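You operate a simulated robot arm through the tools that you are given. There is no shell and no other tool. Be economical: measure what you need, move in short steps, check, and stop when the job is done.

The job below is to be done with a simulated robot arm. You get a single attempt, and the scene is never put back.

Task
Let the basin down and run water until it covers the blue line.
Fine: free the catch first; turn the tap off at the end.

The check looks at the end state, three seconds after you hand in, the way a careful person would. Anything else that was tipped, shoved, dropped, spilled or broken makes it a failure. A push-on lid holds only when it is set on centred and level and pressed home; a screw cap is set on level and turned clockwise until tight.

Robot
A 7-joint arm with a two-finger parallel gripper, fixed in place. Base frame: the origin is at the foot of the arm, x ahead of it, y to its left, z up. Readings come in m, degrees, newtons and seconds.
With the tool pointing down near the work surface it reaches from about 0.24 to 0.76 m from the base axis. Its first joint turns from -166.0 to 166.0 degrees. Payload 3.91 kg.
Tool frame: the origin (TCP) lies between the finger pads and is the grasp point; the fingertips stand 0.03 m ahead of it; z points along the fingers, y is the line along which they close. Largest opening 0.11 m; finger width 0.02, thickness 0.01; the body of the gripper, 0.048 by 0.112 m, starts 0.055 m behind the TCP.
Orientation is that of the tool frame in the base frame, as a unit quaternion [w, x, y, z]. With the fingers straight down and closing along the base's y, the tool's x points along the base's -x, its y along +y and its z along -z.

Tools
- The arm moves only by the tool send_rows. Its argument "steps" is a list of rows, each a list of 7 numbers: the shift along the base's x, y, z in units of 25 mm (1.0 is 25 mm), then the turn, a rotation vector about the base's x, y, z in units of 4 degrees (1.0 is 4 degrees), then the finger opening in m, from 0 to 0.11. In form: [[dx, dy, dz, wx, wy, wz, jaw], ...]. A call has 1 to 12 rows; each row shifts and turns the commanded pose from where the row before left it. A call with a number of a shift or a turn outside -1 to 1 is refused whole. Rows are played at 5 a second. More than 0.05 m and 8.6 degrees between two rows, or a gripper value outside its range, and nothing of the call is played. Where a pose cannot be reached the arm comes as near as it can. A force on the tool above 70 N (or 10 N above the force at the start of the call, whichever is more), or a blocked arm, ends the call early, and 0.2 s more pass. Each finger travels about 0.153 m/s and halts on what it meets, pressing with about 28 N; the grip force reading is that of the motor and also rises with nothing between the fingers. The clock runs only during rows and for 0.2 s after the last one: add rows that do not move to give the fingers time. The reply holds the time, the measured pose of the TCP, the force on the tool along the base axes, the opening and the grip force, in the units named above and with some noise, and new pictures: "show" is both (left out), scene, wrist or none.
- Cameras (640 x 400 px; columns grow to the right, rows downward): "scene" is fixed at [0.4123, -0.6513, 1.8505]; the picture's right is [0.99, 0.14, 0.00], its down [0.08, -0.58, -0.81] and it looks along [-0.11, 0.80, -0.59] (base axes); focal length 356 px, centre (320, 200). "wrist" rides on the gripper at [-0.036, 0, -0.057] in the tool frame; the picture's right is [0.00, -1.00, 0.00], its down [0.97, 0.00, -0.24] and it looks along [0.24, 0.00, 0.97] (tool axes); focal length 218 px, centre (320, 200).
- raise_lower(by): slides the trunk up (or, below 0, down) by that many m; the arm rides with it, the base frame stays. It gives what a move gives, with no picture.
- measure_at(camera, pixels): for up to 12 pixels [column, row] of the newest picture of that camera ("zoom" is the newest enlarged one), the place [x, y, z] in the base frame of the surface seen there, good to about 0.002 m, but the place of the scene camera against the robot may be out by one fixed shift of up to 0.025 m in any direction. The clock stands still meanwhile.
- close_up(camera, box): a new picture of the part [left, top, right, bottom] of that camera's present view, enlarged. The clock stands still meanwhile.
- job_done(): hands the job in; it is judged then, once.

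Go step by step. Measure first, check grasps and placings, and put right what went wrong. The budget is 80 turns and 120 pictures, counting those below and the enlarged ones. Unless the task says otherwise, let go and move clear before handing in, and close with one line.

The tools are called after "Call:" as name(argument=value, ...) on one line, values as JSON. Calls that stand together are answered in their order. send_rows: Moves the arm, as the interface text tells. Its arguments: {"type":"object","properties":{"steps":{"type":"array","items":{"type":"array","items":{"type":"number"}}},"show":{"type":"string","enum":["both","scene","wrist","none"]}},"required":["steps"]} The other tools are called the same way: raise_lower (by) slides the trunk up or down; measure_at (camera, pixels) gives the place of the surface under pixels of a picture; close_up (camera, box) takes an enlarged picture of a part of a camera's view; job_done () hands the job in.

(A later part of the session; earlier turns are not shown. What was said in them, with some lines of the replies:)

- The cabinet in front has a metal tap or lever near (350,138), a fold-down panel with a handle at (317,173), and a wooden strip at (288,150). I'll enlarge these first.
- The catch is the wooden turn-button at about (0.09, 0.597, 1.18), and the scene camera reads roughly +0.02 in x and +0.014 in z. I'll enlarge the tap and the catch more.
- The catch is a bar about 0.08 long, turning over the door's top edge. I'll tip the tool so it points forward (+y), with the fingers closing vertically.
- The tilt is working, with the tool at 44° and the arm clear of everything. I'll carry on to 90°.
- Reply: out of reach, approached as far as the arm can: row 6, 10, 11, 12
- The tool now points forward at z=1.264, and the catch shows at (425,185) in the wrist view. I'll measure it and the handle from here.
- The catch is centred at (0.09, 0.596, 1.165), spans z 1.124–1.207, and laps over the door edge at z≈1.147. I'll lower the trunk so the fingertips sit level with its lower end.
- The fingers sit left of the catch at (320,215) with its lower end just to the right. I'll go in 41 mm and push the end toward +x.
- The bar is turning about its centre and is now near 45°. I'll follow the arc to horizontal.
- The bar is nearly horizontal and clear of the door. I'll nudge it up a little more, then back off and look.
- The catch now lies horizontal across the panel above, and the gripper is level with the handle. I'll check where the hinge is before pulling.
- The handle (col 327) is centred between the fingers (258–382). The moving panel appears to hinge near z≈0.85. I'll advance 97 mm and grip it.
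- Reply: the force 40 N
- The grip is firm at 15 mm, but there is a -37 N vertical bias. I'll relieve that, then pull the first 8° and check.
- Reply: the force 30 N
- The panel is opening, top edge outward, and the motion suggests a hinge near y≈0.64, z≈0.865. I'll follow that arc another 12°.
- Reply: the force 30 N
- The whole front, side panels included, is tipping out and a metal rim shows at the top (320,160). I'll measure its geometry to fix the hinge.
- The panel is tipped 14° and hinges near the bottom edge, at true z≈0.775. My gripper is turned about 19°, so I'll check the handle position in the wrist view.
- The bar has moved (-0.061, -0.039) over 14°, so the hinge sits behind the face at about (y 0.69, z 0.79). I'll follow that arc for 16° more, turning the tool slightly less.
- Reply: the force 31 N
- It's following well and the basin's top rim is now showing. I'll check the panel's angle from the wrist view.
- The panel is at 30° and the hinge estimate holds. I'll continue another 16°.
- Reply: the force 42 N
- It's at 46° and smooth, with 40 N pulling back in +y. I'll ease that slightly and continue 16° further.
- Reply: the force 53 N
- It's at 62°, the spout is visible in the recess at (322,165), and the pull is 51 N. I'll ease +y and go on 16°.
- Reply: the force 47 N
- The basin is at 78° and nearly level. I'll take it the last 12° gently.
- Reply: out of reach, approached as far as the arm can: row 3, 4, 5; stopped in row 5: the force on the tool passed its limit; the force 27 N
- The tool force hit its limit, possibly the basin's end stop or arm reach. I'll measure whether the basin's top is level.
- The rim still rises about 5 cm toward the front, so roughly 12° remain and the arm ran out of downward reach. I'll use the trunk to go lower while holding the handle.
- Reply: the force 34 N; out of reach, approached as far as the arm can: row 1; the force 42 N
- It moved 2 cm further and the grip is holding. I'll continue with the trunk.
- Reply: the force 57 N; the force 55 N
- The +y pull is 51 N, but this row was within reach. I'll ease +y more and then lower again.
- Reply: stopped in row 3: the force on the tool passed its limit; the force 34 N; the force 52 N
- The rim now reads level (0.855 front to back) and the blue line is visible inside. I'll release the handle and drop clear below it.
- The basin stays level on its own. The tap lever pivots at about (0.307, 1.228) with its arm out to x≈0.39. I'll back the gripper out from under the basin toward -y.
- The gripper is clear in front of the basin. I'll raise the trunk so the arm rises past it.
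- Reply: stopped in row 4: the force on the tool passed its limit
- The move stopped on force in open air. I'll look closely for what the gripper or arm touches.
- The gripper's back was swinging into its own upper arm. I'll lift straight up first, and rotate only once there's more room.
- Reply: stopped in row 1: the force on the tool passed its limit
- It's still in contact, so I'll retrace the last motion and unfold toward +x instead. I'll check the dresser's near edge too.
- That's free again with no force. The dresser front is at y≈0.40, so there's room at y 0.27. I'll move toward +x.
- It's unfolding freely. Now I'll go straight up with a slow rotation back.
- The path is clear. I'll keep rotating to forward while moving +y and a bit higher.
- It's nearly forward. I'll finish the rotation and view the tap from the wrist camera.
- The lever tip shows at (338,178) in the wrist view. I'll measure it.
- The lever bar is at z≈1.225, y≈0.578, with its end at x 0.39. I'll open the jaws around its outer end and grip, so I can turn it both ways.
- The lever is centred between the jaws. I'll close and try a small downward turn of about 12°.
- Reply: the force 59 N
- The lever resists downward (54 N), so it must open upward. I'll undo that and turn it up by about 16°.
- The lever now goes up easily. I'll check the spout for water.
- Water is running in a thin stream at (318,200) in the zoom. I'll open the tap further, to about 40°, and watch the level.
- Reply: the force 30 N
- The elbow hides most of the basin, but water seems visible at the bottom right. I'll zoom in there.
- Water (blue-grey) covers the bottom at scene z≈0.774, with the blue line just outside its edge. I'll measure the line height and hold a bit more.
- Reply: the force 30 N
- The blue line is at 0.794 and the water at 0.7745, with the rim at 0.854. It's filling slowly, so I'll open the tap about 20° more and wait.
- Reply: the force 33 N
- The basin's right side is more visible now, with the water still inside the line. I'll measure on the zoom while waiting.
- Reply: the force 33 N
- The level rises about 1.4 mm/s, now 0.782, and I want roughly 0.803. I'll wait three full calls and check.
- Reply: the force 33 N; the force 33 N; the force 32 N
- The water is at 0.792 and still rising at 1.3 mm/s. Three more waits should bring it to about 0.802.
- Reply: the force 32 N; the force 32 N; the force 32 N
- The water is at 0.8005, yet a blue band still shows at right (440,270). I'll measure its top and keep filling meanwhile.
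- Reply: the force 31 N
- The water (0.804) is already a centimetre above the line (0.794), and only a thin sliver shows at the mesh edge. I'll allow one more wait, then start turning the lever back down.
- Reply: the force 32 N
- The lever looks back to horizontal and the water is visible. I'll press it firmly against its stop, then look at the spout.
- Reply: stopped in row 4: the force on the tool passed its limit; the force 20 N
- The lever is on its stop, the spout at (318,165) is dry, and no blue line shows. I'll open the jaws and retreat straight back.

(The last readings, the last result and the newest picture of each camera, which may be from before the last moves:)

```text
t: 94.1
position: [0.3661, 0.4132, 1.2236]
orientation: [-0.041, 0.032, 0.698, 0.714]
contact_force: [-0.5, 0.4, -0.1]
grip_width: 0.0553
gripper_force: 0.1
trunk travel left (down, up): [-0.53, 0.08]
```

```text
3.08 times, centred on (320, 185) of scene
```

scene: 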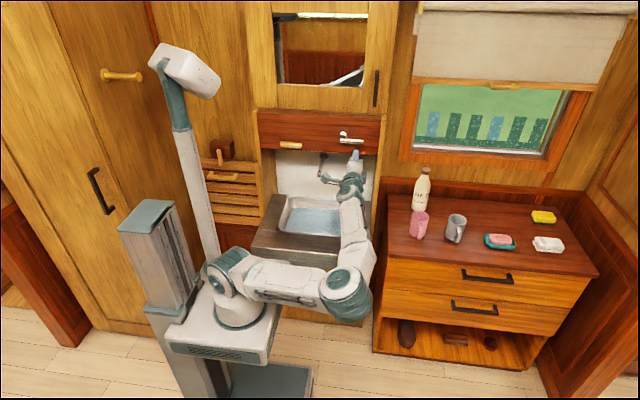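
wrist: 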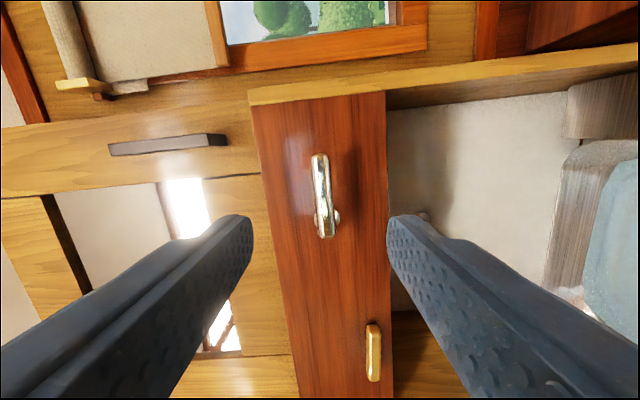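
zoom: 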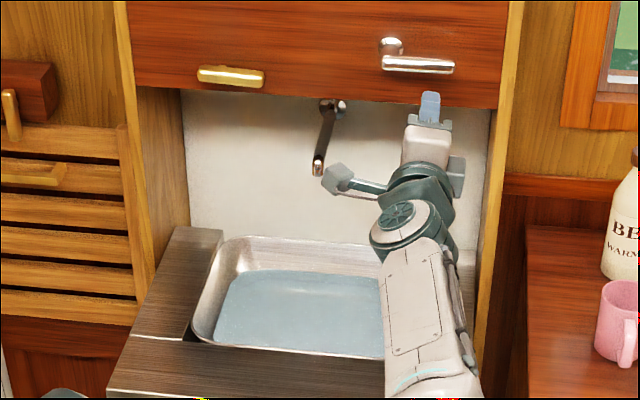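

The lever is horizontal and the spout dry. I'll check that the level holds and the basin is still level.

Call:
measure_at(camera="zoom", pixels=[[300, 300], [260, 320], [360, 290], [200, 240], [160, 310], [395, 63], [450, 69]])

Call:
send_rows(steps=[[0, -0.8, 0, 0, 0, 0, 0.055], [0, -0.8, 0, 0, 0, 0, 0.055], [0, -0.4, 0, 0, 0, 0, 0.055], [0, 0, 0, 0, 0, 0, 0.055], [0, 0, 0, 0, 0, 0, 0.055], [0, 0, 0, 0, 0, 0, 0.055], [0, 0, 0, 0, 0, 0, 0.055], [0, 0, 0, 0, 0, 0, 0.055], [0, 0, 0, 0, 0, 0, 0.055], [0, 0, 0, 0, 0, 0, 0.055]], show="none")

Call:
close_up(camera="scene", box=[250, 120, 390, 250])

Call:
measure_at(camera="zoom", pixels=[[300, 300], [260, 320], [320, 290]])

```text
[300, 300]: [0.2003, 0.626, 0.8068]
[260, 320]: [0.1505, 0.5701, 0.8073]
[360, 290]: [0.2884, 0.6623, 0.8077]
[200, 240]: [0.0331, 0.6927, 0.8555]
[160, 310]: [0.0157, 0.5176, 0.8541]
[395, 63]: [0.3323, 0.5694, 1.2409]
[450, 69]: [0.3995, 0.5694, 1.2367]
```

```text
t: 96.3
position: [0.3681, 0.3628, 1.224]
orientation: [-0.041, 0.032, 0.698, 0.714]
contact_force: [0.8, 0.8, 0.3]
grip_width: 0.0547
gripper_force: 0.0
trunk travel left (down, up): [-0.53, 0.08]
```

```text
3.08 times, centred on (320, 185) of scene
```

zoom: 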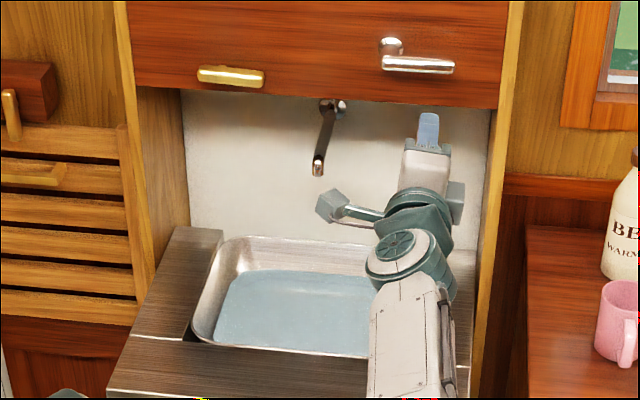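

```text
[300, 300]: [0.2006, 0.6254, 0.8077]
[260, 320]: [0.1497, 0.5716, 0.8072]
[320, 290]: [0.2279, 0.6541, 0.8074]
```

The water holds steady at 0.807, above the line at 0.794 and well below the rim at 0.854. The spout is dry, the catch is free and the gripper is clear, so I'm handing in.

Call:
job_done()

```text
The job is handed in.
```

The catch is free, the basin is down and level, the water stands about 13 mm above the blue line, and the tap is off.
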